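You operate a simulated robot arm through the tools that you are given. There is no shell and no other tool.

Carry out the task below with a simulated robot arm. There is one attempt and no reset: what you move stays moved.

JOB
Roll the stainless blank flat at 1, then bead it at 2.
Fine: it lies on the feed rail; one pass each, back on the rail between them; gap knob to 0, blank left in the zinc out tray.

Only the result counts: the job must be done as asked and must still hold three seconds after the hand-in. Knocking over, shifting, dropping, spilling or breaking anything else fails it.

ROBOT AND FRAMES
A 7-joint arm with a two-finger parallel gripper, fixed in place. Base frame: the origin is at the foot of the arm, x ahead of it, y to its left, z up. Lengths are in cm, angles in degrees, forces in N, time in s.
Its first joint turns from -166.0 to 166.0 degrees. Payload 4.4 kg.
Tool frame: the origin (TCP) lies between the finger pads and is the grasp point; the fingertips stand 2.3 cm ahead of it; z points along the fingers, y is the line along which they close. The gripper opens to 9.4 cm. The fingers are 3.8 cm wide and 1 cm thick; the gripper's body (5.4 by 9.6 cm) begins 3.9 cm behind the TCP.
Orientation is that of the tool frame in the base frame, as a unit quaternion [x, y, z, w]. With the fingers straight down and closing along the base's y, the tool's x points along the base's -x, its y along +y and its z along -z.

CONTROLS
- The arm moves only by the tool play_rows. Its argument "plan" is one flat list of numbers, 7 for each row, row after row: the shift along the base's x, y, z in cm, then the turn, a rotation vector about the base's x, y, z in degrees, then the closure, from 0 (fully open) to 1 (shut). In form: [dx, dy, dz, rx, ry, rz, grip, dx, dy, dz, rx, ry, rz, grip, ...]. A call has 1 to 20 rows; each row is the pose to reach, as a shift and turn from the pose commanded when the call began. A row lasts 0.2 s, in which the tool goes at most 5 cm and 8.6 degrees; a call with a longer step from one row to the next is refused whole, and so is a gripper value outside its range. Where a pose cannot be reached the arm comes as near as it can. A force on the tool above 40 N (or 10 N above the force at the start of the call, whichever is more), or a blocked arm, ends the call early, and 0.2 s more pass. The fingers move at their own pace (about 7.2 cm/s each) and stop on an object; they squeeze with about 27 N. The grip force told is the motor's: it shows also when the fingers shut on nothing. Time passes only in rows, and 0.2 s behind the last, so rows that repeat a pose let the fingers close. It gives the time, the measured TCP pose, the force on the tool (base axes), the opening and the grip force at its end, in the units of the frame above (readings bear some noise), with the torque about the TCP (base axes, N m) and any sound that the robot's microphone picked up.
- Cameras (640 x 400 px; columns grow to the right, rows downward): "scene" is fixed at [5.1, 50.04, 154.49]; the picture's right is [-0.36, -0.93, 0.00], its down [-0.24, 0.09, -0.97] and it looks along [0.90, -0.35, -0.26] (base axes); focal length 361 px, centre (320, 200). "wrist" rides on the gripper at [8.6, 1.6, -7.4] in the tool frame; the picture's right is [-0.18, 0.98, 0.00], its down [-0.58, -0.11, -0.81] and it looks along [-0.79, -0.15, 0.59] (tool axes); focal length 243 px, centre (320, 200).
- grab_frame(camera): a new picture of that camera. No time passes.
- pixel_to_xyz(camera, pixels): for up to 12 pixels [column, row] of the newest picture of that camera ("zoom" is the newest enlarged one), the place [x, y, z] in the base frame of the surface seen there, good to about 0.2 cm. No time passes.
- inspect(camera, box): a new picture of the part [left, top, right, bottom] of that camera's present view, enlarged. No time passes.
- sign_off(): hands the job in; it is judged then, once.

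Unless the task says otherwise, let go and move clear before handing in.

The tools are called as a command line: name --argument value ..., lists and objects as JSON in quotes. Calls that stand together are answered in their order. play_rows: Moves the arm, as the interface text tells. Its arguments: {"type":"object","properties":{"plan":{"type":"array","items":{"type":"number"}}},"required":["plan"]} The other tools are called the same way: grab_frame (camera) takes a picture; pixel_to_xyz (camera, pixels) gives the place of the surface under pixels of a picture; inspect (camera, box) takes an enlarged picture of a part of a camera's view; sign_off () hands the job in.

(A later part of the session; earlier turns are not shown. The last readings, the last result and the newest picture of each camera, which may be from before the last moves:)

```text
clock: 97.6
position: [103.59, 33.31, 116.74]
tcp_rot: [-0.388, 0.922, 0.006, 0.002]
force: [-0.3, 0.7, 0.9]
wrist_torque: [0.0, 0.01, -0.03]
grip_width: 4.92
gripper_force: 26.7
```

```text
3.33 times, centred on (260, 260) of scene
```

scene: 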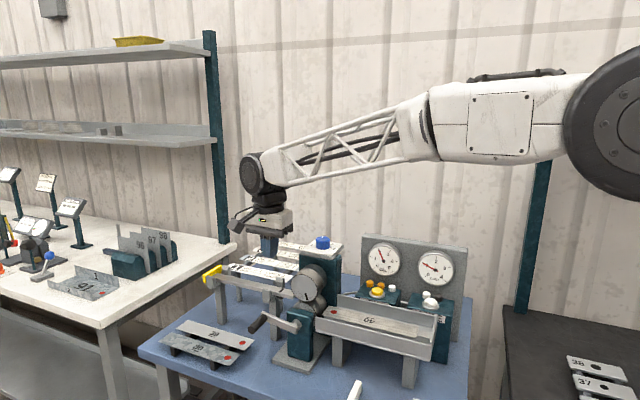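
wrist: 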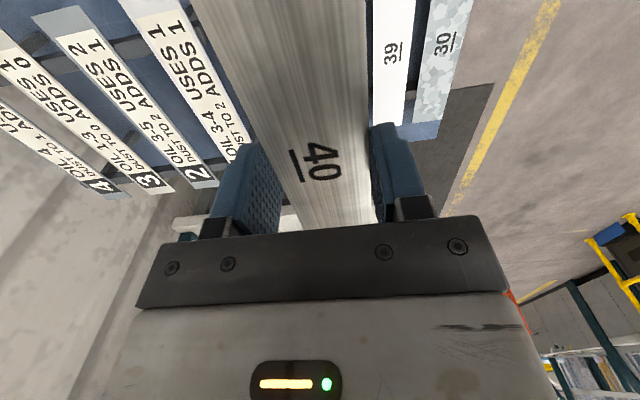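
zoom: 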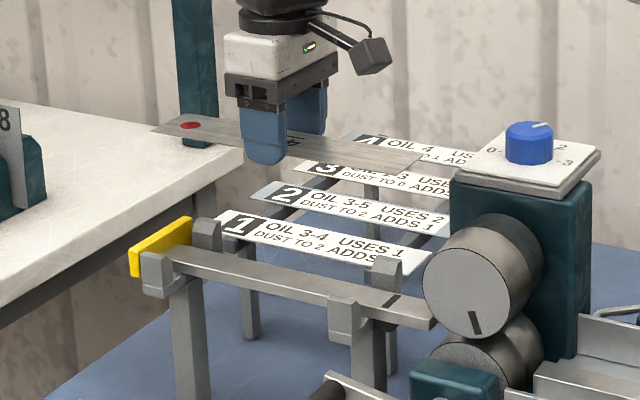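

The rail is visible below with a black mark across it near the rolls (zoom px 395,300). I'll measure guides and mark before lowering.

inspect --camera "scene" --box '[205, 260, 305, 320]'

pixel_to_xyz --camera "zoom" --pixels '[[475, 180], [450, 200], [395, 95], [425, 90], [375, 95], [310, 210], [330, 195], [115, 75], [40, 85], [260, 120], [160, 75], [475, 165]]'

```text
6.40 times, centred on (255, 290) of scene
```

zoom: 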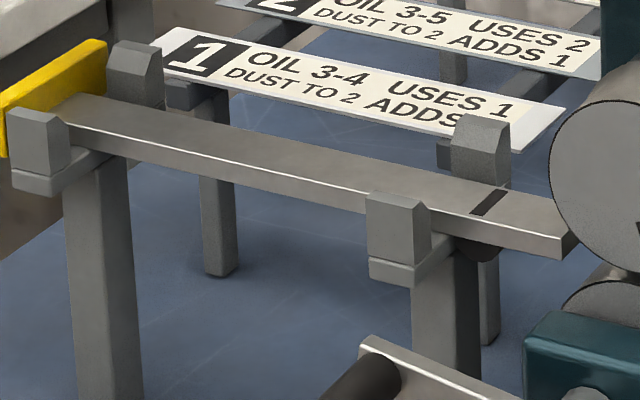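

```text
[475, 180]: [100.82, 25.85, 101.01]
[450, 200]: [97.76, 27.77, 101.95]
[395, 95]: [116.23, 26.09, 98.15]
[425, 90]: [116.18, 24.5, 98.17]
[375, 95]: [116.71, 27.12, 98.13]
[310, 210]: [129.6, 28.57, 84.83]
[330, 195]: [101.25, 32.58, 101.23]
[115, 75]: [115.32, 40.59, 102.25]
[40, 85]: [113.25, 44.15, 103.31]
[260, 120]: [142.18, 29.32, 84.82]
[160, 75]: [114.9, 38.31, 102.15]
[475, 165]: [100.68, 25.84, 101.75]
```

pixel_to_xyz --camera "zoom" --pixels '[[488, 202], [476, 212], [502, 190], [400, 195], [420, 205], [480, 120], [456, 150], [500, 150], [140, 50], [35, 115], [60, 125], [150, 90]]'

```text
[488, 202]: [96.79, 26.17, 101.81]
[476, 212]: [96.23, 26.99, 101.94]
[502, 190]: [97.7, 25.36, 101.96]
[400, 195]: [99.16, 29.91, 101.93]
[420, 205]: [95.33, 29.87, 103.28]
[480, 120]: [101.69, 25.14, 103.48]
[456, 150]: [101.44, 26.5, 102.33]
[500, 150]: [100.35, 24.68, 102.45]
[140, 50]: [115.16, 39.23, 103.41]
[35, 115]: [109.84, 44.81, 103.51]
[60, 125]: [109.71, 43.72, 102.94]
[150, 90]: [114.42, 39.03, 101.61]
```

The mark (u≈-86.4) is where the blank's front edge originally lay. I'll place it there: TCP (104.26,34.06), lowering to just above the rail first.

play_rows --plan '[0.67, 0.75, -3, 0, 0, 0, 0.62, 0.67, 0.75, -6, 0, 0, 0, 0.62, 0.67, 0.75, -9, 0, 0, 0, 0.62, 0.67, 0.75, -11, 0, 0, 0, 0.62]'

inspect --camera "scene" --box '[195, 235, 315, 320]'

grab_frame --camera "wrist"

```text
clock: 98.6
position: [104.19, 34.15, 105.83]
tcp_rot: [-0.388, 0.922, 0.006, 0.003]
force: [-0.2, -1.7, -0.1]
wrist_torque: [0.01, 0.0, -0.01]
grip_width: 4.92
gripper_force: 26.9
```

```text
4.71 times, centred on (255, 278) of scene
```

zoom: 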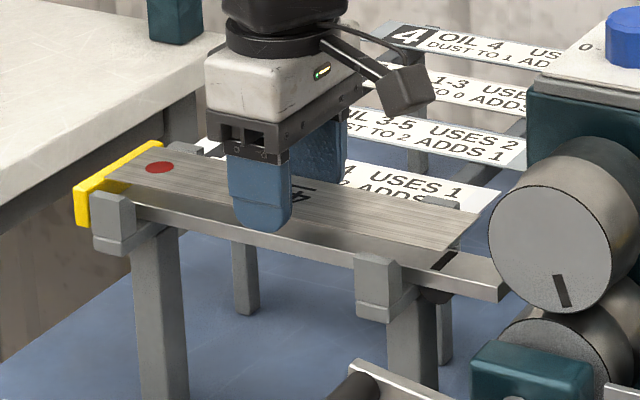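

```text
taken
```

wrist: 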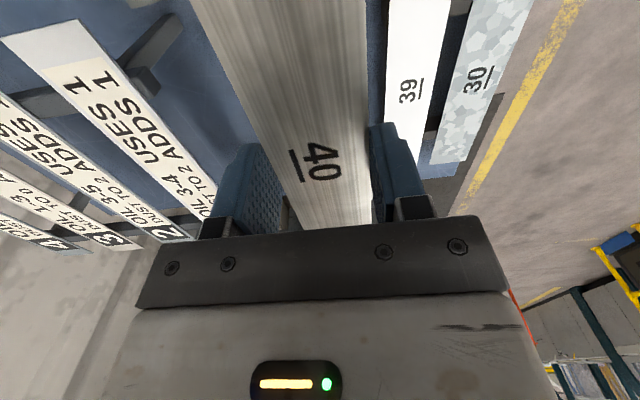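

The blank hovers about 2 cm above its slot; I'll nudge 0.3 cm away from the yellow stop and set it down.

play_rows --plan '[-0.2, -0.2, -0.5, 0, 0, 0, 0.62, -0.2, -0.2, -1, 0, 0, 0, 0.62, -0.2, -0.2, -1.5, 0, 0, 0, 0.62, -0.2, -0.2, -1.9, 0, 0, 0, 0.62, -0.2, -0.2, -2.1, 0, 0, 0, 0.62]'

inspect --camera "scene" --box '[195, 235, 315, 320]'

```text
clock: 99.8
position: [104.27, 33.98, 103.65]
tcp_rot: [-0.388, 0.921, 0.006, 0.003]
force: [1.2, -6.6, 5.5]
wrist_torque: [-0.56, 0.29, -0.53]
grip_width: 4.94
gripper_force: 26.8
```

```text
4.71 times, centred on (255, 278) of scene
```

zoom: 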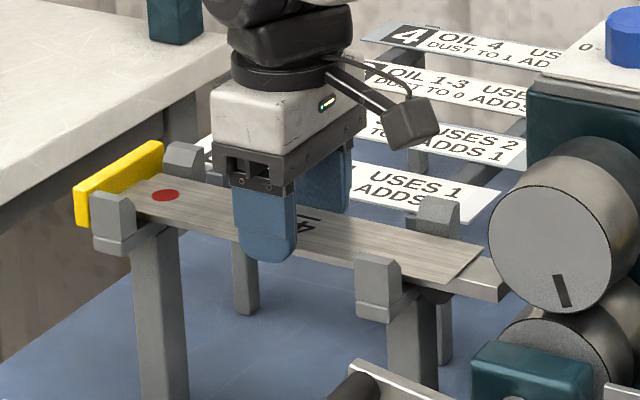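

The blank rests on the rail between its guides. I'll let go, let it settle and check.

play_rows --plan '[0, 0, 0, 0, 0, 0, 0.45, 0, 0, 0, 0, 0, 0, 0.3, 0, 0, 0, 0, 0, 0, 0.25, 0, 0, 2, 0, 0, 0, 0.25, 0.7, 0.71, 4, 0, 0, 0, 0.25, 2.5, 2.55, 4, 0, 0, 0, 0.25, 4.3, 4.4, 4, 0, 0, 0, 0.25]'

inspect --camera "scene" --box '[195, 235, 315, 320]'

inspect --camera "scene" --box '[340, 230, 480, 330]'

grab_frame --camera "wrist"

```text
clock: 101.4
position: [108.49, 38.47, 107.5]
tcp_rot: [-0.387, 0.922, 0.006, 0.003]
force: [0.6, 0.5, 0.9]
wrist_torque: [0.01, 0.01, -0.03]
grip_width: 7.04
gripper_force: 0.0
```

```text
4.71 times, centred on (255, 278) of scene
```

zoom: 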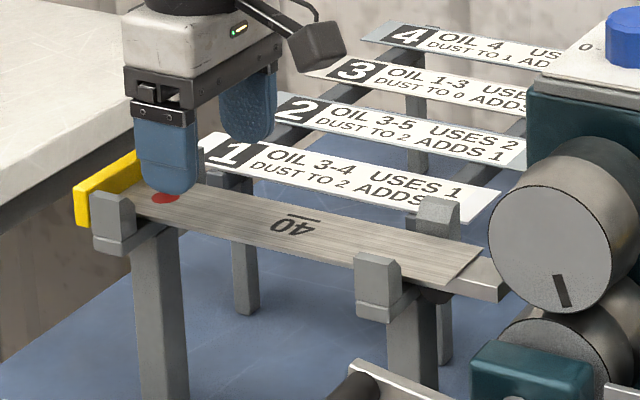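

```text
4.00 times, centred on (410, 280) of scene
```

zoom: 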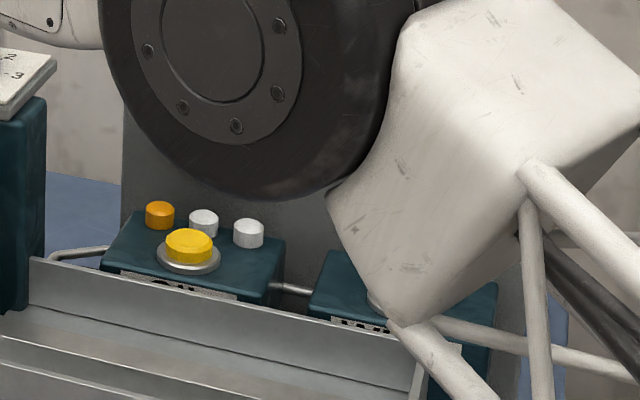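

```text
taken
```

wrist: 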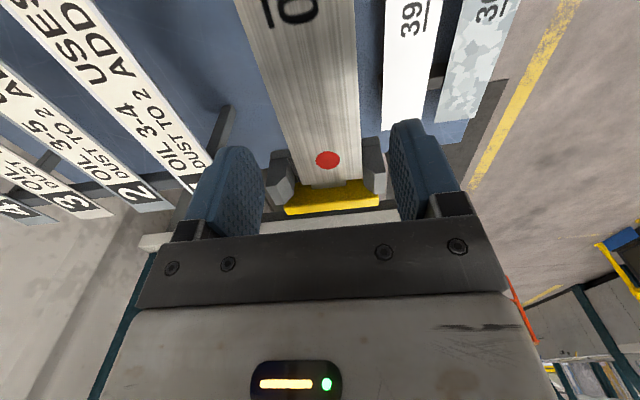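

The blank sits properly on the rail. Now I'll grip it at u≈-103.4 for the second feed.

play_rows --plan '[0, 0, -2, 0, 0, 0, 0.25, 0, 0, -3.8, 0, 0, 0, 0.25, 0, 0, -3.8, 0, 0, 0, 0.45, 0, 0, -3.8, 0, 0, 0, 0.6, 0, 0, -3.8, 0, 0, 0, 0.6, 0, 0, -3.8, 0, 0, 0, 0.6, -0.7, -0.71, -3.8, 0, 0, 0, 0.6, -1.4, -1.42, -3.8, 0, 0, 0, 0.6, -2.1, -2.13, -3.8, 0, 0, 0, 0.6, -2.8, -2.85, -3.8, 0, 0, 0, 0.6, -3.5, -3.56, -3.8, 0, 0, 0, 0.6, -4.2, -4.27, -3.8, 0, 0, 0, 0.6]'

inspect --camera "scene" --box '[210, 240, 370, 380]'

```text
clock: 103.2
position: [107.41, 37.15, 103.9]
tcp_rot: [-0.387, 0.922, 0.004, 0.002]
force: [6.5, -3.9, 1.2]
wrist_torque: [0.0, -0.16, -0.54]
grip_width: 4.93
gripper_force: 27.5
stopped in row 8: the force on the tool passed its limit at 41 N (the readings are from after the stop); the commanded pose is now the measured one
```

```text
2.86 times, centred on (290, 310) of scene
```

zoom: 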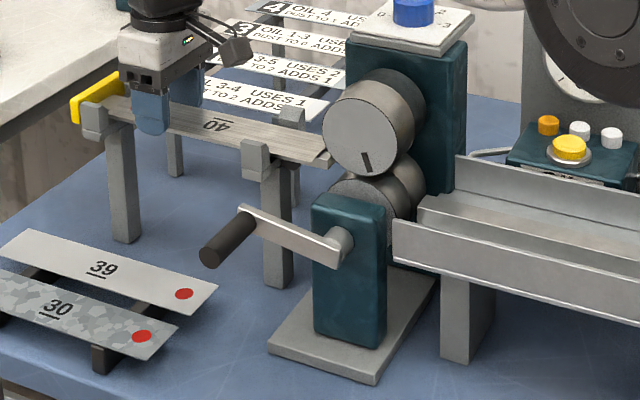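

The slide stopped briefly on a 41 N guide contact, the same place as the first time. I'll ease 0.07 cm sideways with a slight yaw and continue more slowly.

play_rows --plan '[0.06, -0.06, 0, 0, 0, -0.5, 0.6, -0.25, -0.4, 0, 0, 0, -0.5, 0.6, -0.6, -0.75, 0, 0, 0, -0.5, 0.6, -0.95, -1.1, 0, 0, 0, -0.5, 0.6, -1.3, -1.45, 0, 0, 0, -0.5, 0.6]'

inspect --camera "scene" --box '[210, 240, 330, 320]'

```text
clock: 104.4
position: [105.83, 35.56, 103.89]
tcp_rot: [-0.383, 0.924, 0.005, 0.002]
force: [0.5, 0.5, -0.1]
wrist_torque: [0.03, 0.0, 0.01]
grip_width: 4.91
gripper_force: 27.0
```

```text
5.00 times, centred on (270, 280) of scene
```

zoom: 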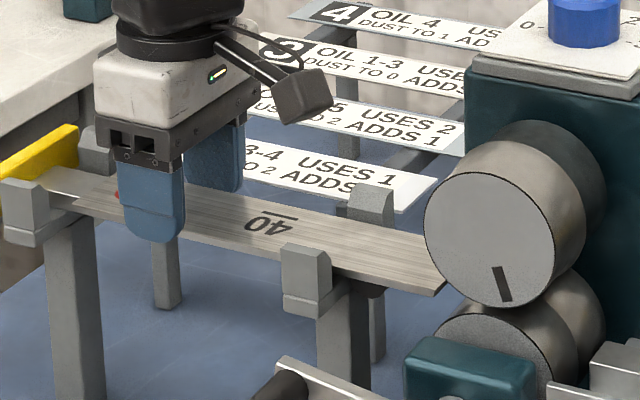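

Free-running again. I'll push on 6.5 cm into the nip.

play_rows --plan '[-0.4, -0.405, 0, 0, 0, 0, 0.6, -0.8, -0.81, 0, 0, 0, 0, 0.6, -1.2, -1.215, 0, 0, 0, 0, 0.6, -1.6, -1.62, 0, 0, 0, 0, 0.6, -2.0, -2.03, 0, 0, 0, 0, 0.6, -2.3, -2.33, 0.02, 0, 0, 0, 0.6, -2.6, -2.63, 0.03, 0, 0, 0, 0.6]'

inspect --camera "scene" --box '[210, 240, 370, 380]'

```text
clock: 106.0
position: [103.32, 33.0, 103.85]
tcp_rot: [-0.382, 0.924, 0.005, 0.003]
force: [0.3, 0.4, -0.6]
wrist_torque: [0.03, -0.06, -0.03]
grip_width: 4.94
gripper_force: 26.9
```

```text
2.86 times, centred on (290, 310) of scene
```

zoom: 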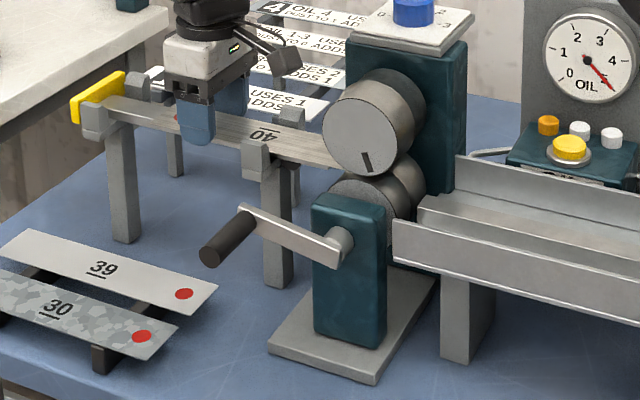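

play_rows --plan '[-0.3, -0.305, 0.02, 0, 0, 0, 0.6, -0.6, -0.61, 0.03, 0, 0, 0, 0.6, -0.9, -0.915, 0.03, 0, 0, 0, 0.6, -1.2, -1.22, 0.03, 0, 0, 0, 0.6, -1.5, -1.52, 0.03, 0, 0, 0, 0.6, -1.8, -1.83, 0.03, 0, 0, 0, 0.6, -2.2, -2.23, 0.03, 0, 0, 0, 0.6]'

inspect --camera "scene" --box '[210, 240, 370, 380]'

```text
clock: 107.6
position: [101.12, 30.83, 103.66]
tcp_rot: [-0.382, 0.924, 0.005, 0.003]
force: [-0.3, -0.1, -0.7]
wrist_torque: [0.05, -0.01, 0.01]
grip_width: 4.93
gripper_force: 26.7
```

```text
2.86 times, centred on (290, 310) of scene
```

zoom: 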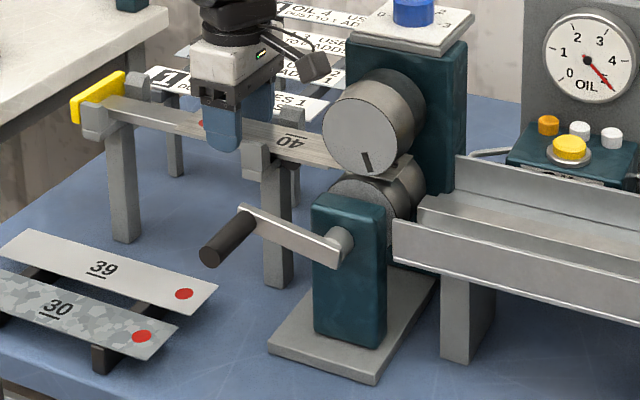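

The tip is past the rolls (zoom px 412,158). I'll release, lift and swing to the crank handle, which now points left.

play_rows --plan '[0, 0, 0, 0, 0, 0, 0.4, 0, 0, 0, 0, 0, 0, 0.25, 0, 0, 0, 0, 0, 0, 0.2, 0, 0, 3, 0, 0, 0, 0.2, 0, 0, 7, 0, 0, -4, 0.2, -1, 0.5, 11, 0, 0, -12, 0.2, -3, 1.5, 14, 0, 0, -20, 0.2, -6, 3, 16, 0, 0, -28, 0.2, -9, 5, 17, 0, 0, -36, 0.2, -12, 7, 17, 0, 0, -44, 0.2, -14.5, 9, 17, 0, 0, -52, 0.2, -16.5, 11, 17, 0, 0, -60, 0.2, -18.5, 12, 17, 0, 0, -68, 0.2, -20, 13, 17, 0, 0, -76, 0.2, -21, 13, 17, 0, 0, -84, 0.2, -21.5, 13, 17, 0, 0, -91, 0.3]'

grab_frame --camera "wrist"

inspect --camera "scene" --box '[210, 240, 370, 380]'

```text
clock: 111.0
position: [79.67, 43.81, 120.89]
tcp_rot: [0.392, 0.92, 0.002, 0.006]
force: [0.2, 0.3, -0.1]
wrist_torque: [-0.04, 0.02, 0.0]
grip_width: 6.58
gripper_force: 0.1
```

```text
taken
```

wrist: 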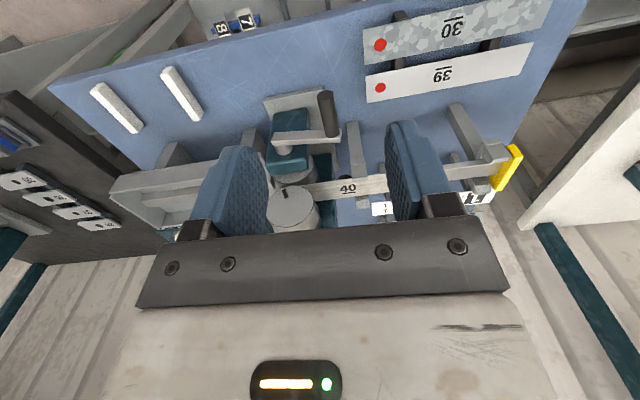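

```text
2.86 times, centred on (290, 310) of scene
```

zoom: 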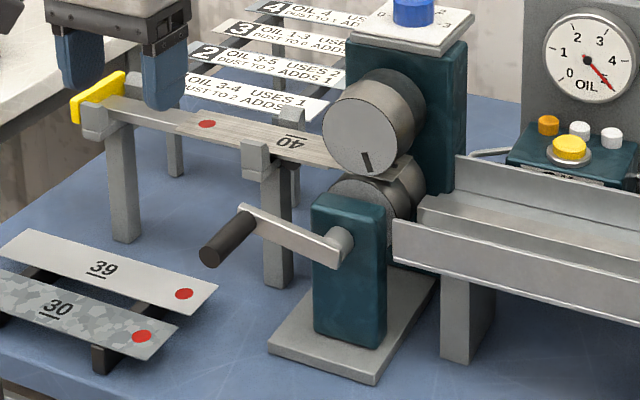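

pixel_to_xyz --camera "wrist" --pixels '[[326, 98], [328, 110], [331, 125], [323, 110], [334, 110], [310, 138], [285, 150], [325, 94]]'

pixel_to_xyz --camera "zoom" --pixels '[[228, 238], [210, 258], [245, 222], [290, 235], [340, 238], [218, 250]]'

```text
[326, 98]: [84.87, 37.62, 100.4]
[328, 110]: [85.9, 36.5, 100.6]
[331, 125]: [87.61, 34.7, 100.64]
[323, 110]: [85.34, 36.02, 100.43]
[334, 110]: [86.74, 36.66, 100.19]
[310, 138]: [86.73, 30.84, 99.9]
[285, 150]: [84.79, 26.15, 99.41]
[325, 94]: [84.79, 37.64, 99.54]
```

```text
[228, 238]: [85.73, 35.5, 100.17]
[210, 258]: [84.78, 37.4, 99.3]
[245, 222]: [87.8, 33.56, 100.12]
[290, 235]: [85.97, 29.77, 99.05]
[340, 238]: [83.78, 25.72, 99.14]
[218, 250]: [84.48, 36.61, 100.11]
```

The handle centre is at about (85.7,36.6,99.6). I'll tilt 25° again, approach along the tool axis and close on it.

play_rows --plan '[0.7, -1, -3, -4.4, -4.5, 0.2, 0.4, 1.4, -2, -6, -8.8, -9, 0.4, 0.5, 2.1, -3.1, -9, -13.2, -13.5, 0.6, 0.5, 2.9, -4.2, -11.9, -17.5, -17.85, 0.8, 0.5, 3.7, -5, -14.2, -17.5, -17.85, 0.8, 0.5, 4.5, -5.8, -16.6, -17.5, -17.85, 0.8, 0.5, 5.2, -6.5, -18.8, -17.5, -17.85, 0.8, 0.5, 5.9, -7.15, -20.95, -17.5, -17.85, 0.8, 0.5, 5.9, -7.15, -20.95, -17.5, -17.85, 0.8, 0.5]'

grab_frame --camera "wrist"

inspect --camera "scene" --box '[210, 240, 370, 380]'

```text
clock: 113.0
position: [85.54, 36.7, 99.89]
tcp_rot: [0.375, 0.9, -0.078, 0.206]
force: [0.0, -0.9, 0.7]
wrist_torque: [-0.03, 0.01, 0.02]
grip_width: 4.68
gripper_force: 0.1
```

```text
taken
```

wrist: 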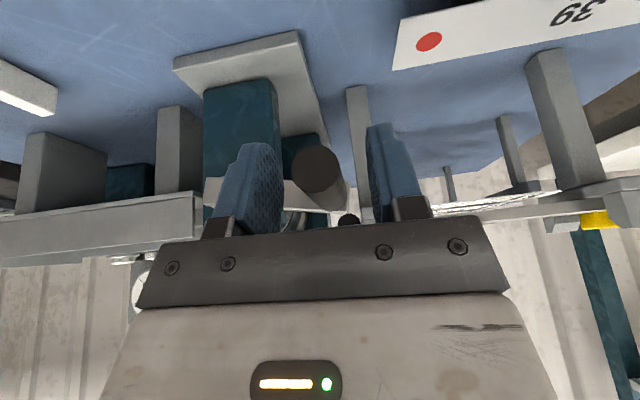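

```text
2.86 times, centred on (290, 310) of scene
```

zoom: 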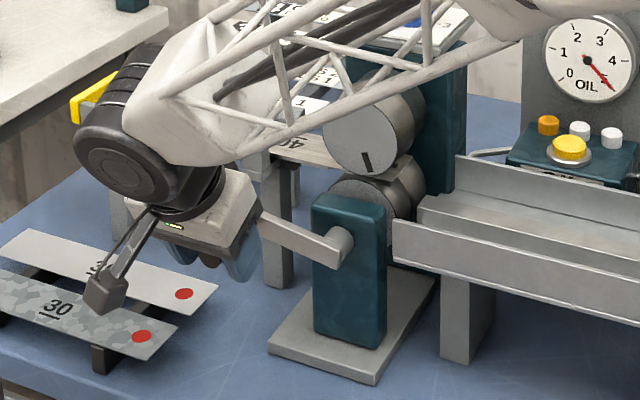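

play_rows --plan '[0, 0, 0, 0, 0, 0, 0.65, 0, 0, 0, 0, 0, 0, 0.78, 0, 0, 0, 0, 0, 0, 0.82, 0, 0, 0, 0, 0, 0, 0.82]'

```text
clock: 114.0
position: [85.49, 36.67, 99.78]
tcp_rot: [0.375, 0.901, -0.078, 0.206]
force: [-6.8, -6.0, -1.0]
wrist_torque: [-0.16, -0.02, -0.42]
grip_width: 2.17
gripper_force: 45.6
```

Well centred (9 N). I'll crank on over the top: first arc from 98° to 118°.

play_rows --plan '[-0.11, -0.11, 0.75, 0, 0, 0, 0.82, -0.26, -0.25, 1.49, 0, 0, 0, 0.82, -0.45, -0.44, 2.2, 0, 0, 0, 0.82, -0.68, -0.67, 2.89, 0, 0, 0, 0.82]'

inspect --camera "scene" --box '[210, 240, 450, 380]'

```text
clock: 115.0
position: [84.85, 35.9, 102.8]
tcp_rot: [0.374, 0.901, -0.077, 0.207]
force: [6.2, -5.1, -4.6]
wrist_torque: [0.39, -0.05, -0.64]
grip_width: 2.19
gripper_force: 45.5
```

```text
2.67 times, centred on (330, 310) of scene
```

zoom: 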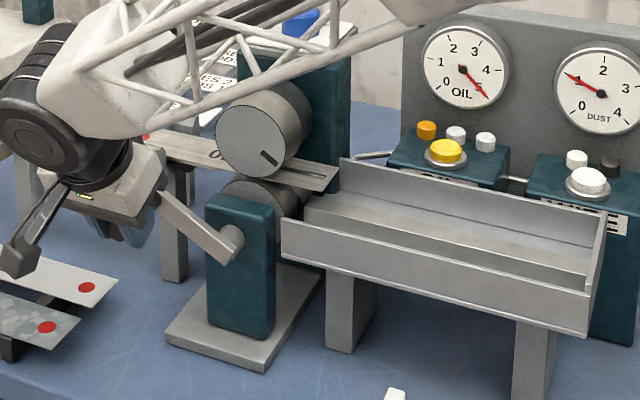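

The blank is advancing and a bead line shows on it. Continuing to 138°.

play_rows --plan '[-0.27, -0.275, 0.65, 0, 0, 0, 0.82, -0.58, -0.59, 1.28, 0, 0, 0, 0.82, -0.93, -0.945, 1.86, 0, 0, 0, 0.82, -1.32, -1.33, 2.39, 0, 0, 0, 0.82]'

inspect --camera "scene" --box '[210, 240, 450, 380]'

```text
clock: 116.0
position: [83.52, 34.68, 105.38]
tcp_rot: [0.374, 0.901, -0.077, 0.207]
force: [16.7, 4.4, 8.9]
wrist_torque: [0.64, -0.01, -0.78]
grip_width: 2.14
gripper_force: 45.0
```

```text
2.67 times, centred on (330, 310) of scene
```

zoom: 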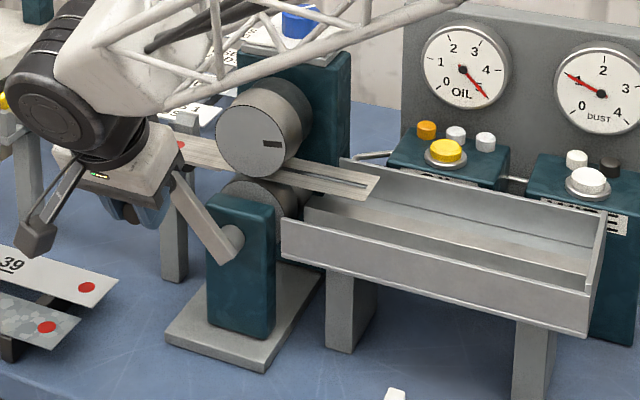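

play_rows --plan '[-0.39, -0.41, 0.5, 0, 0, 0, 0.82, -0.83, -0.86, 0.93, 0, 0, 0, 0.82, -1.3, -1.33, 1.3, 0, 0, 0, 0.82, -1.8, -1.83, 1.62, 0, 0, 0, 0.82]'

inspect --camera "scene" --box '[210, 240, 450, 380]'

```text
clock: 117.0
position: [81.55, 32.82, 106.67]
tcp_rot: [0.374, 0.901, -0.078, 0.206]
force: [-4.6, 14.4, 2.3]
wrist_torque: [0.89, 0.35, -0.51]
grip_width: 2.18
gripper_force: 45.5
```

```text
2.67 times, centred on (330, 310) of scene
```

zoom: 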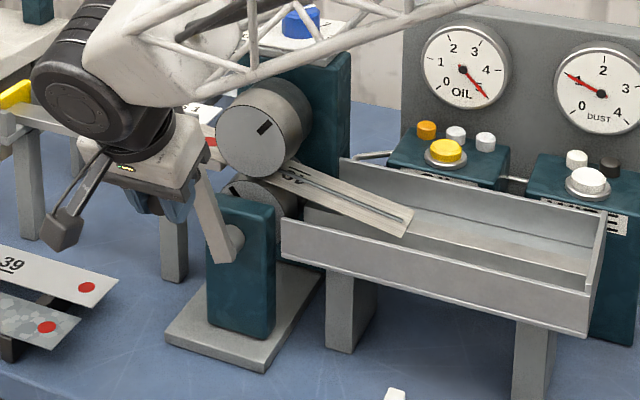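

play_rows --plan '[-0.53, -0.49, 0.26, 0, 0, 0, 0.82, -1.05, -1.01, 0.45, 0, 0, 0, 0.82, -1.59, -1.54, 0.57, 0, 0, 0, 0.82, -2.12, -2.08, 0.63, 0, 0, 0, 0.82]'

inspect --camera "scene" --box '[210, 240, 450, 380]'

```text
clock: 118.0
position: [79.67, 30.55, 107.45]
tcp_rot: [0.375, 0.9, -0.078, 0.207]
force: [16.8, -9.4, -2.5]
wrist_torque: [0.23, -0.35, -0.5]
grip_width: 2.18
gripper_force: 44.7
```

```text
2.67 times, centred on (330, 310) of scene
```

zoom: 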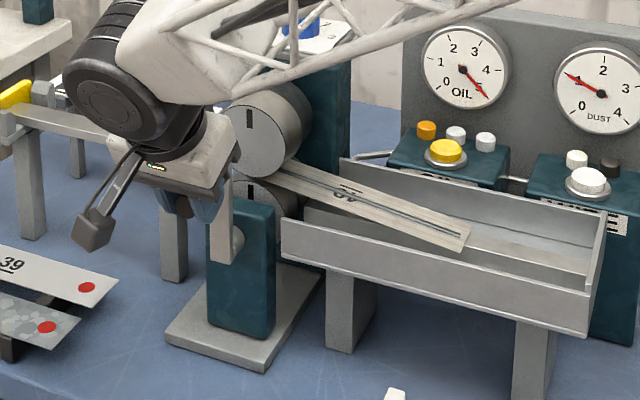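

play_rows --plan '[-0.52, -0.55, 0, 0, 0, 0, 0.82, -1.06, -1.09, -0.08, 0, 0, 0, 0.82, -1.59, -1.62, -0.22, 0, 0, 0, 0.82, -2.11, -2.14, -0.42, 0, 0, 0, 0.82]'

inspect --camera "scene" --box '[210, 240, 450, 380]'

```text
clock: 119.0
position: [77.39, 28.65, 106.98]
tcp_rot: [0.374, 0.901, -0.077, 0.207]
force: [4.4, 4.3, 2.6]
wrist_torque: [0.58, -0.09, -0.84]
grip_width: 2.18
gripper_force: 45.0
```

```text
2.67 times, centred on (330, 310) of scene
```

zoom: 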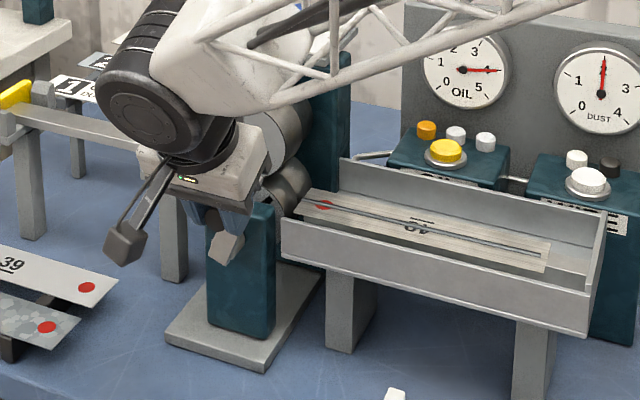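

Pass 2 is through: the beaded blank lies in the tray, dust is at 2 and oil is dropping. Release the crank and retreat up along the tool axis.

play_rows --plan '[0, 0, 0, 0, 0, 0, 0.7, 0, 0, 0, 0, 0, 0, 0.5, 0, 0, 0, 0, 0, 0, 0.5, -1, 1, 3, 0, 0, 0, 0.5, -2.2, 2.1, 6.5, 0, 0, 0, 0.5, -3.4, 3.3, 10.5, 0, 0, 0, 0.4, -3.4, 2.5, 14, 4.4, 4.5, 0, 0.2, -2, 0, 18, 8.8, 9, 0, 0, 0, -2, 20, 13.2, 13.5, 0, 0, 2, -4, 22, 17.5, 17.85, 0, 0]'

grab_frame --camera "scene"

inspect --camera "scene" --box '[270, 230, 480, 380]'

grab_frame --camera "wrist"

```text
clock: 121.2
position: [79.53, 24.65, 129.07]
tcp_rot: [0.383, 0.924, 0.004, 0.006]
force: [1.1, -1.1, 0.3]
wrist_torque: [0.04, 0.01, -0.02]
grip_width: 9.41
gripper_force: 0.0
```

```text
taken
```

scene: 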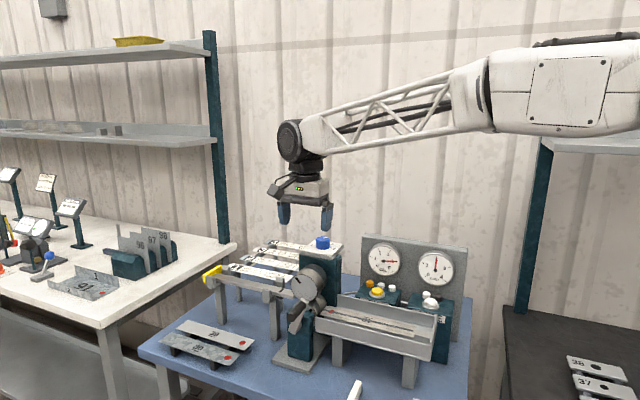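

```text
2.67 times, centred on (375, 305) of scene
```

zoom: 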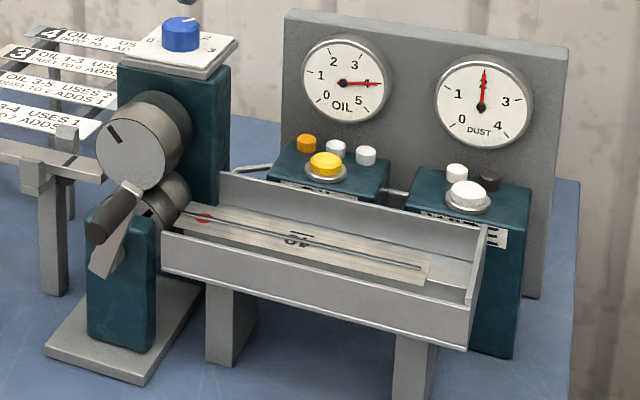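

```text
taken
```

wrist: 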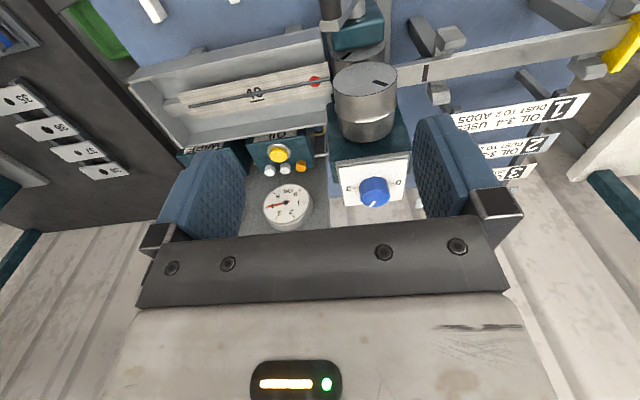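

The oil gauge shows about 4 where I expected 3 after card 2's "uses 2". I'll look closely at the gauges, the knob pointer and the card before going on.

inspect --camera "scene" --box '[355, 235, 465, 305]'

inspect --camera "wrist" --box '[320, 130, 430, 220]'

inspect --camera "scene" --box '[290, 220, 360, 270]'

inspect --camera "scene" --box '[225, 235, 310, 290]'

inspect --camera "wrist" --box '[120, 30, 420, 160]'

```text
5.71 times, centred on (410, 270) of scene
```

zoom: 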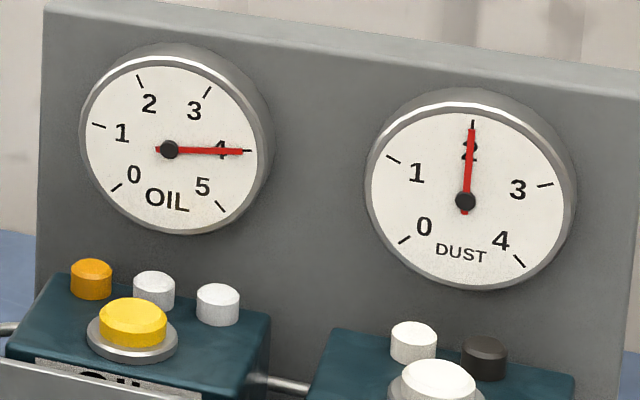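

```text
4.44 times, centred on (375, 175) of wrist
```

zoom: 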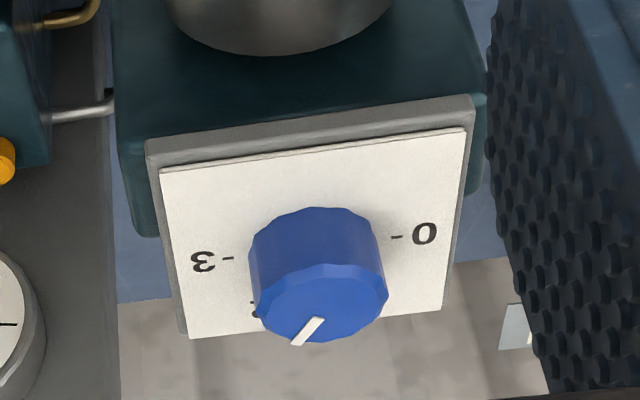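

```text
8.00 times, centred on (325, 245) of scene
```

zoom: 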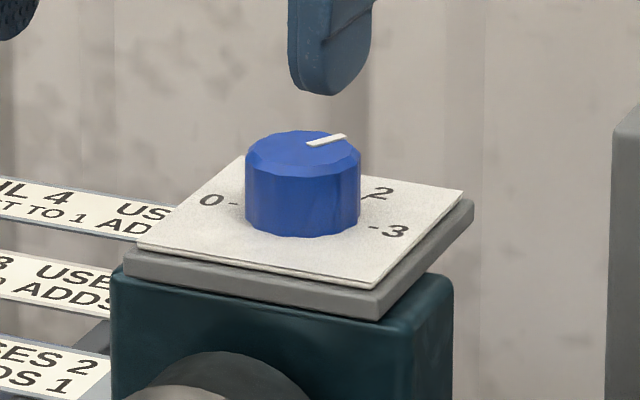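

```text
7.27 times, centred on (268, 262) of scene
```

zoom: 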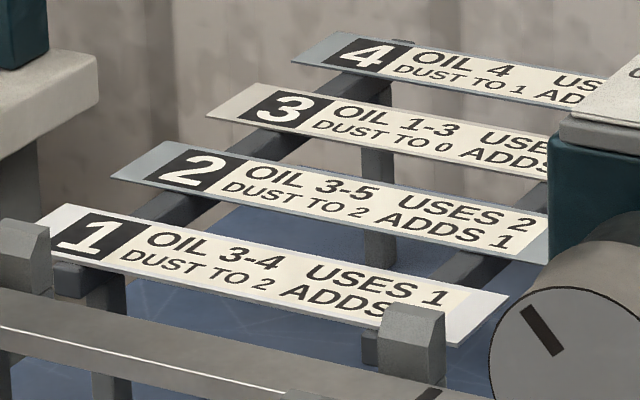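

```text
2.13 times, centred on (270, 95) of wrist
```

zoom: 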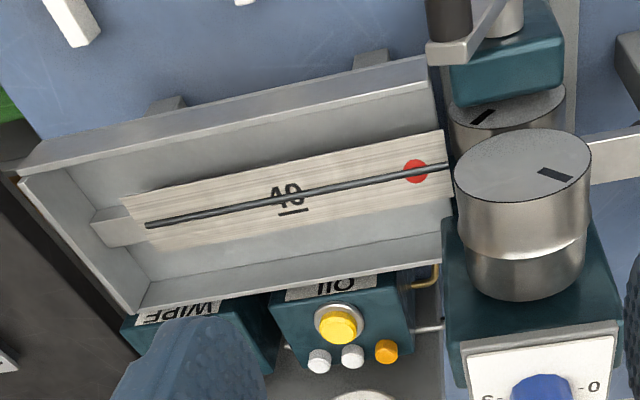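

Needles are steady at oil 4 and dust 2; the bead is there and the pointer is on 2. I want to see the cards' plates and full text up close to understand the consumption, so I'll move the wrist camera over them.

play_rows --plan '[2, 1, 0, 0, 0, 8, 0, 4, 2, 0, 0, 0, 16, 0, 6, 3, 0, 0, 0, 24, 0, 8, 4, 0, 0, 0, 32, 0, 10, 5, 0, 0, 0, 40, 0, 12, 6, 0, 0, 0, 48, 0, 14, 7, 0, 0, 0, 56, 0, 16, 7, 0, 0, 0, 64, 0, 18, 7, 0, 0, 0, 72, 0, 20, 7, -1, 0, 0, 80, 0, 22, 7, -3, 0, 0, 88, 0, 23, 6, -5, 0, 0, 90, 0]'

grab_frame --camera "wrist"

inspect --camera "wrist" --box '[0, 0, 160, 100]'

inspect --camera "wrist" --box '[100, 0, 320, 140]'

```text
clock: 123.8
position: [102.39, 30.67, 124.16]
tcp_rot: [-0.381, 0.924, 0.007, 0.002]
force: [-0.1, 0.2, -0.1]
wrist_torque: [0.02, -0.03, -0.02]
grip_width: 9.38
gripper_force: 0.0
```

```text
taken
```

wrist: 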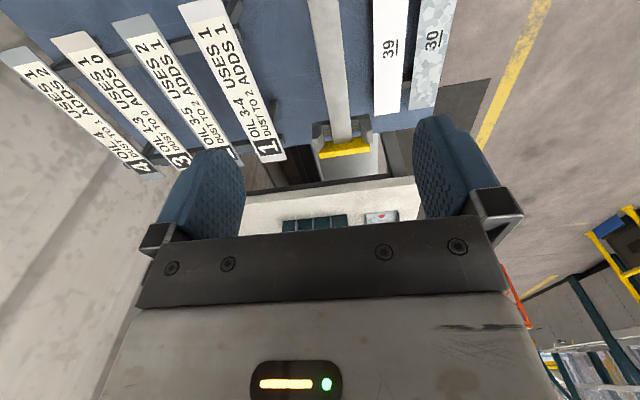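

```text
4.00 times, centred on (80, 50) of wrist
```

zoom: 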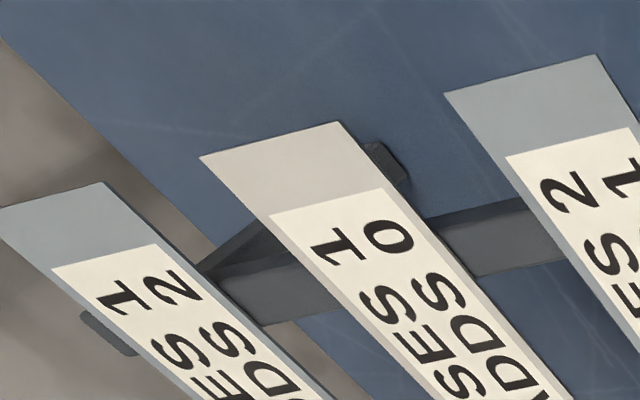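

```text
2.86 times, centred on (210, 70) of wrist
```

zoom: 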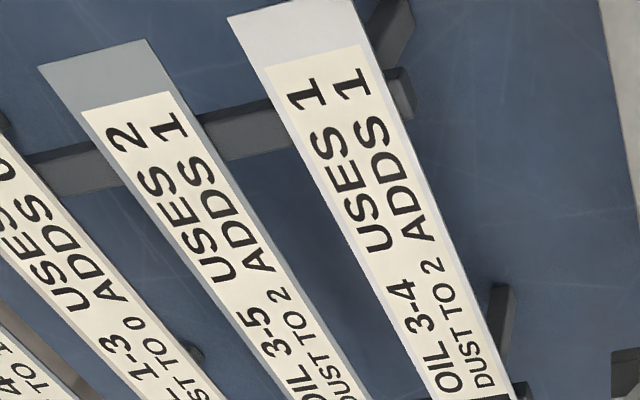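

inspect --camera "scene" --box '[290, 280, 450, 370]'

pixel_to_xyz --camera "zoom" --pixels '[[160, 102], [142, 130], [497, 210], [482, 248], [175, 125], [185, 120], [470, 228], [330, 175], [330, 160], [150, 112]]'

inspect --camera "scene" --box '[290, 285, 370, 345]'

```text
4.00 times, centred on (370, 325) of scene
```

zoom: 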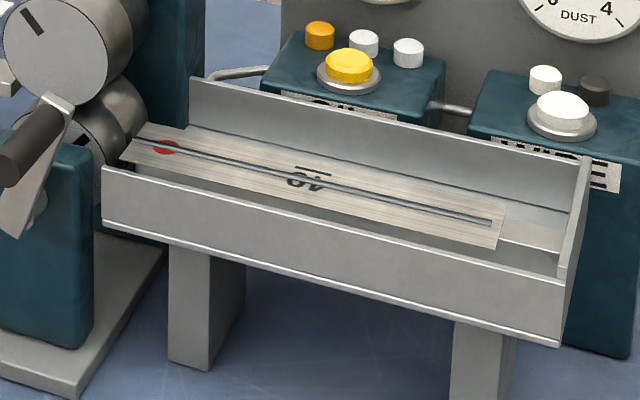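

```text
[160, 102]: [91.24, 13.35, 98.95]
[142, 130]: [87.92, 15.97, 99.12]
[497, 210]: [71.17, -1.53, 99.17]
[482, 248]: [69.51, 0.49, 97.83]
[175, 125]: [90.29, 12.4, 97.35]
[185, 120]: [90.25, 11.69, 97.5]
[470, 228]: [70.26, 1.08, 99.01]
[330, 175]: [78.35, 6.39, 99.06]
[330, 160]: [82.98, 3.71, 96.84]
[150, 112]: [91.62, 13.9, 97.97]
```

```text
6.67 times, centred on (330, 315) of scene
```

zoom: 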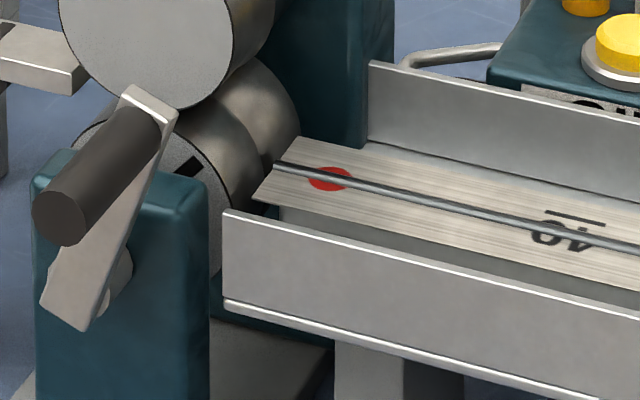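

pixel_to_xyz --camera "zoom" --pixels '[[300, 143], [258, 198], [280, 170], [330, 180], [240, 170], [290, 120]]'

```text
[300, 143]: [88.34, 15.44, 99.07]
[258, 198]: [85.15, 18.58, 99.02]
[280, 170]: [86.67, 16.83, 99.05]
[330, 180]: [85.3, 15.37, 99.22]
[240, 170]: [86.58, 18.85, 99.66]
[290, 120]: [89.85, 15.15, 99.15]
```

The blank is fully out and resting in the tray. To understand the oil reading I'll measure the knob's pointer angle more exactly from closer up.

play_rows --plan '[-1, -2, 1, 0, 0, -8, 0, -2, -4, 1, 0, 0, -16, 0, -3, -6, 1, 0, 0, -24, 0, -4, -8, 1, 0, 0, -32, 0, -5, -10, 1, 0, 0, -40, 0, -6, -12, 1, 0, 0, -48, 0, -7, -14, 1, 0, 0, -56, 0, -8, -16, 1, 0, 0, -64, 0, -8.5, -17.5, 1, 0, 0, -72, 0, -9, -18, 1, 0, 0, -80, 0, -9, -18, 1, 0, 0, -88, 0, -9, -18, 1, 0, 0, -90, 0]'

grab_frame --camera "wrist"

inspect --camera "wrist" --box '[270, 50, 410, 150]'

```text
clock: 126.4
position: [93.53, 12.56, 124.98]
tcp_rot: [0.385, 0.923, 0.003, 0.006]
force: [0.1, -0.6, 0.6]
wrist_torque: [0.0, 0.02, 0.01]
grip_width: 9.38
gripper_force: 0.0
```

```text
taken
```

wrist: 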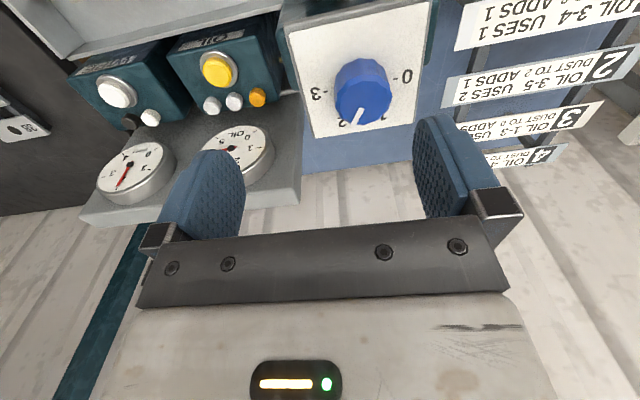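

```text
4.00 times, centred on (340, 100) of wrist
```

zoom: 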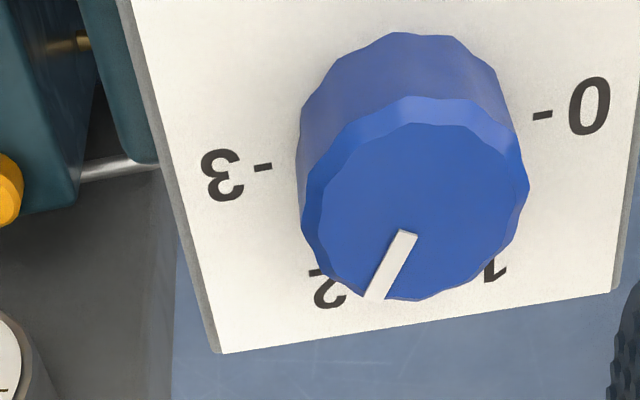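

pixel_to_xyz --camera "zoom" --pixels '[[408, 237], [392, 265], [377, 294], [262, 168], [542, 115], [316, 272], [490, 240], [415, 210], [310, 200], [520, 185], [420, 130], [415, 295]]'

```text
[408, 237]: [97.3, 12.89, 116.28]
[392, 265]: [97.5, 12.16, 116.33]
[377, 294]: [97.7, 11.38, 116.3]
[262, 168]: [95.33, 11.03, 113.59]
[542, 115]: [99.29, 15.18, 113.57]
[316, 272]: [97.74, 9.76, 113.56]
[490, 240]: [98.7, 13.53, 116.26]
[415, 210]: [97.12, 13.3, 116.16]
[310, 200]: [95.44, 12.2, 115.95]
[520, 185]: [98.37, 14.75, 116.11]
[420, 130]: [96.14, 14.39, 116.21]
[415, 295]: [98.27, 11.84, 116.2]
```

The pointer measures -75°, right at mark 2, so the gap was set properly for the bead, and the blank looks clean. I'll now turn the knob to 0 (+120°), starting with the tool yawed a further -15°.

play_rows --plan '[1.5, 0.2, 0, 0, 0, -7, 0, 3, 0.4, -1, 0, 0, -15, 0.1, 3.75, 0.5, -3, 0, 0, -15, 0.2, 3.75, 0.5, -5, 0, 0, -15, 0.2, 3.75, 0.5, -5, 0, 0, -15, 0.2]'

grab_frame --camera "wrist"

```text
clock: 127.6
position: [97.34, 13.17, 119.87]
tcp_rot: [0.501, 0.865, 0.003, 0.006]
force: [0.3, -1.1, 0.0]
wrist_torque: [-0.02, 0.01, 0.01]
grip_width: 7.55
gripper_force: 0.1
```

```text
taken
```

wrist: 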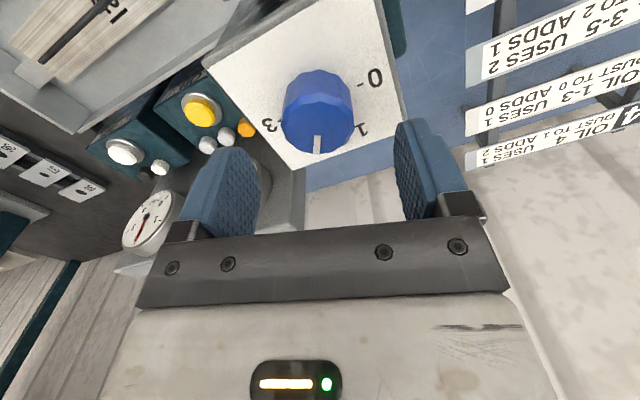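

play_rows --plan '[-0.05, -0.07, -2, 0, 0, 0, 0.25, -0.05, -0.07, -3.7, 0, 0, 0, 0.25, -0.05, -0.07, -3.7, 0, 0, 0, 0.45, -0.05, -0.07, -3.7, 0, 0, 0, 0.57, -0.05, -0.07, -3.7, 0, 0, 0, 0.57, -0.05, -0.07, -3.7, 0, 0, 0, 0.57]'

```text
clock: 129.0
position: [97.22, 13.12, 116.38]
tcp_rot: [0.502, 0.865, 0.002, 0.006]
force: [-1.2, -0.4, -0.3]
wrist_torque: [-0.04, 0.05, -0.02]
grip_width: 4.08
gripper_force: 1.1
```

play_rows --plan '[0, 0, 0, 0, 0, 0, 0.62, 0, 0, 0, 0, 0, 0, 0.62]'

```text
clock: 129.6
position: [97.26, 13.09, 116.43]
tcp_rot: [0.501, 0.865, 0.003, 0.007]
force: [-3.3, -1.2, 1.4]
wrist_torque: [-0.43, 0.91, 0.01]
grip_width: 4.06
gripper_force: 44.5
```

Firmly gripped and centred. Turning counter-clockwise in stages with force checks.

play_rows --plan '[0, 0, 0, 0, 0, 4, 0.62, 0, 0, 0, 0, 0, 8, 0.62, 0, 0, 0, 0, 0, 12, 0.62, 0, 0, 0, 0, 0, 16, 0.62]'

```text
clock: 130.6
position: [97.16, 13.03, 116.45]
tcp_rot: [0.376, 0.927, 0.004, 0.007]
force: [3.8, -6.0, 8.1]
wrist_torque: [-0.22, 1.11, 0.0]
grip_width: 4.03
gripper_force: 44.9
```

play_rows --plan '[0, 0, 0, 0, 0, 4, 0.62, 0, 0, 0, 0, 0, 8, 0.62, 0, 0, 0, 0, 0, 12, 0.62, 0, 0, 0, 0, 0, 16, 0.62]'

grab_frame --camera "wrist"

```text
clock: 131.6
position: [97.15, 13.1, 116.55]
tcp_rot: [0.247, 0.969, 0.005, 0.007]
force: [5.3, -1.4, -0.3]
wrist_torque: [-0.68, 0.54, 0.01]
grip_width: 4.06
gripper_force: 45.1
stopped in row 4: the force on the tool passed its limit at 42 N (the readings are from after the stop); the commanded pose is now the measured one
```

```text
taken
```

wrist: 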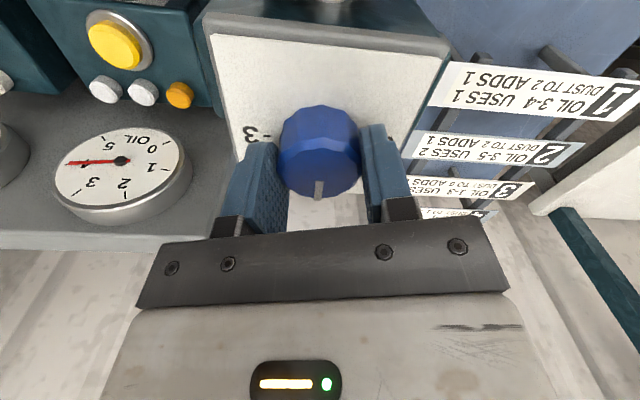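

The knob follows the gripper (pointer unchanged relative to the fingers), with 31.6° done so far. Continuing.

play_rows --plan '[0, 0, 0, 0, 0, 4, 0.62, 0, 0, 0, 0, 0, 8, 0.62, 0, 0, 0, 0, 0, 12, 0.62]'

play_rows --plan '[0, 0, 0, 0, 0, 4, 0.62, 0, 0, 0, 0, 0, 8, 0.62, 0, 0, 0, 0, 0, 12, 0.62]'

```text
clock: 132.4
position: [97.21, 13.09, 116.55]
tcp_rot: [0.144, 0.99, 0.005, 0.006]
force: [3.5, -3.3, -6.8]
wrist_torque: [-1.18, -0.15, -0.01]
grip_width: 4.03
gripper_force: 45.1
```

```text
clock: 133.2
position: [97.3, 13.12, 116.46]
tcp_rot: [0.039, 0.999, 0.006, 0.006]
force: [-2.6, 4.8, -16.4]
wrist_torque: [-1.0, 0.15, 0.0]
grip_width: 4.06
gripper_force: 45.2
```

play_rows --plan '[0, 0, -0.03, 0, 0, 4, 0.62, 0, 0, -0.03, 0, 0, 8, 0.62, 0, 0, -0.03, 0, 0, 12, 0.62]'

play_rows --plan '[0, 0, -0.02, 0, 0, 4, 0.62, 0, 0, -0.02, 0, 0, 8, 0.62, 0, 0, -0.02, 0, 0, 12, 0.62]'

play_rows --plan '[0, 0, 0, 0, 0, 4, 0.62, 0, 0, 0, 0, 0, 8, 0.62, 0, 0, 0, 0, 0, 12, 0.62]'

```text
clock: 134.0
position: [97.26, 13.07, 116.42]
tcp_rot: [-0.066, 0.998, 0.006, 0.005]
force: [3.5, 4.3, -15.8]
wrist_torque: [-1.01, 0.09, -0.04]
grip_width: 4.04
gripper_force: 44.7
```

```text
clock: 134.8
position: [97.27, 13.08, 116.51]
tcp_rot: [-0.17, 0.985, 0.006, 0.005]
force: [5.8, 8.2, -20.8]
wrist_torque: [-0.45, -1.26, 0.0]
grip_width: 4.07
gripper_force: 44.9
```

```text
clock: 135.6
position: [97.17, 13.19, 116.39]
tcp_rot: [-0.272, 0.962, 0.007, 0.003]
force: [8.5, 2.6, -17.6]
wrist_torque: [-1.16, 0.04, -0.01]
grip_width: 4.06
gripper_force: 44.6
```

play_rows --plan '[0.01, 0, -0.05, 0, 0, 4, 0.62, 0.01, 0, -0.05, 0, 0, 8, 0.62, 0.01, 0, -0.05, 0, 0, 12, 0.62]'

play_rows --plan '[0, 0, 0, 0, 0, 4, 0.62, 0, 0, 0, 0, 0, 8, 0.62, 0, 0, 0, 0, 0, 12, 0.62]'

grab_frame --camera "wrist"

inspect --camera "scene" --box '[290, 220, 360, 270]'

```text
clock: 136.4
position: [97.24, 13.1, 116.5]
tcp_rot: [-0.37, 0.929, 0.008, 0.003]
force: [4.2, 6.9, -6.6]
wrist_torque: [0.06, -1.41, -0.01]
grip_width: 4.03
gripper_force: 45.0
```

```text
clock: 137.2
position: [97.2, 13.14, 116.48]
tcp_rot: [-0.465, 0.885, 0.008, 0.002]
force: [16.6, 15.0, 4.6]
wrist_torque: [-0.81, -0.5, 0.02]
grip_width: 4.06
gripper_force: 44.8
```

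```text
taken
```

wrist: 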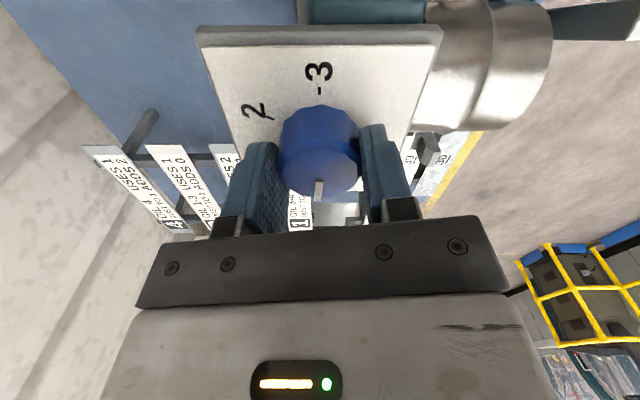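

```text
8.00 times, centred on (325, 245) of scene
```

zoom: 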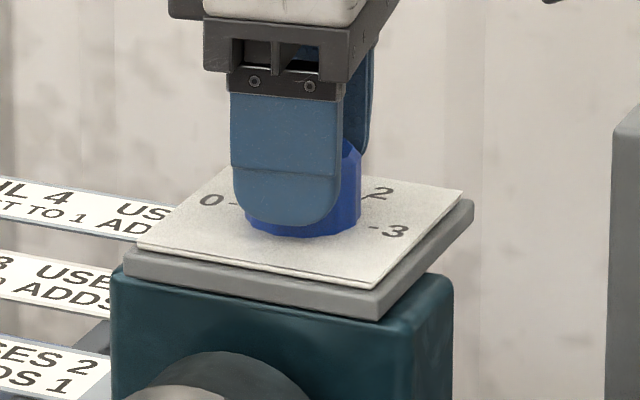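

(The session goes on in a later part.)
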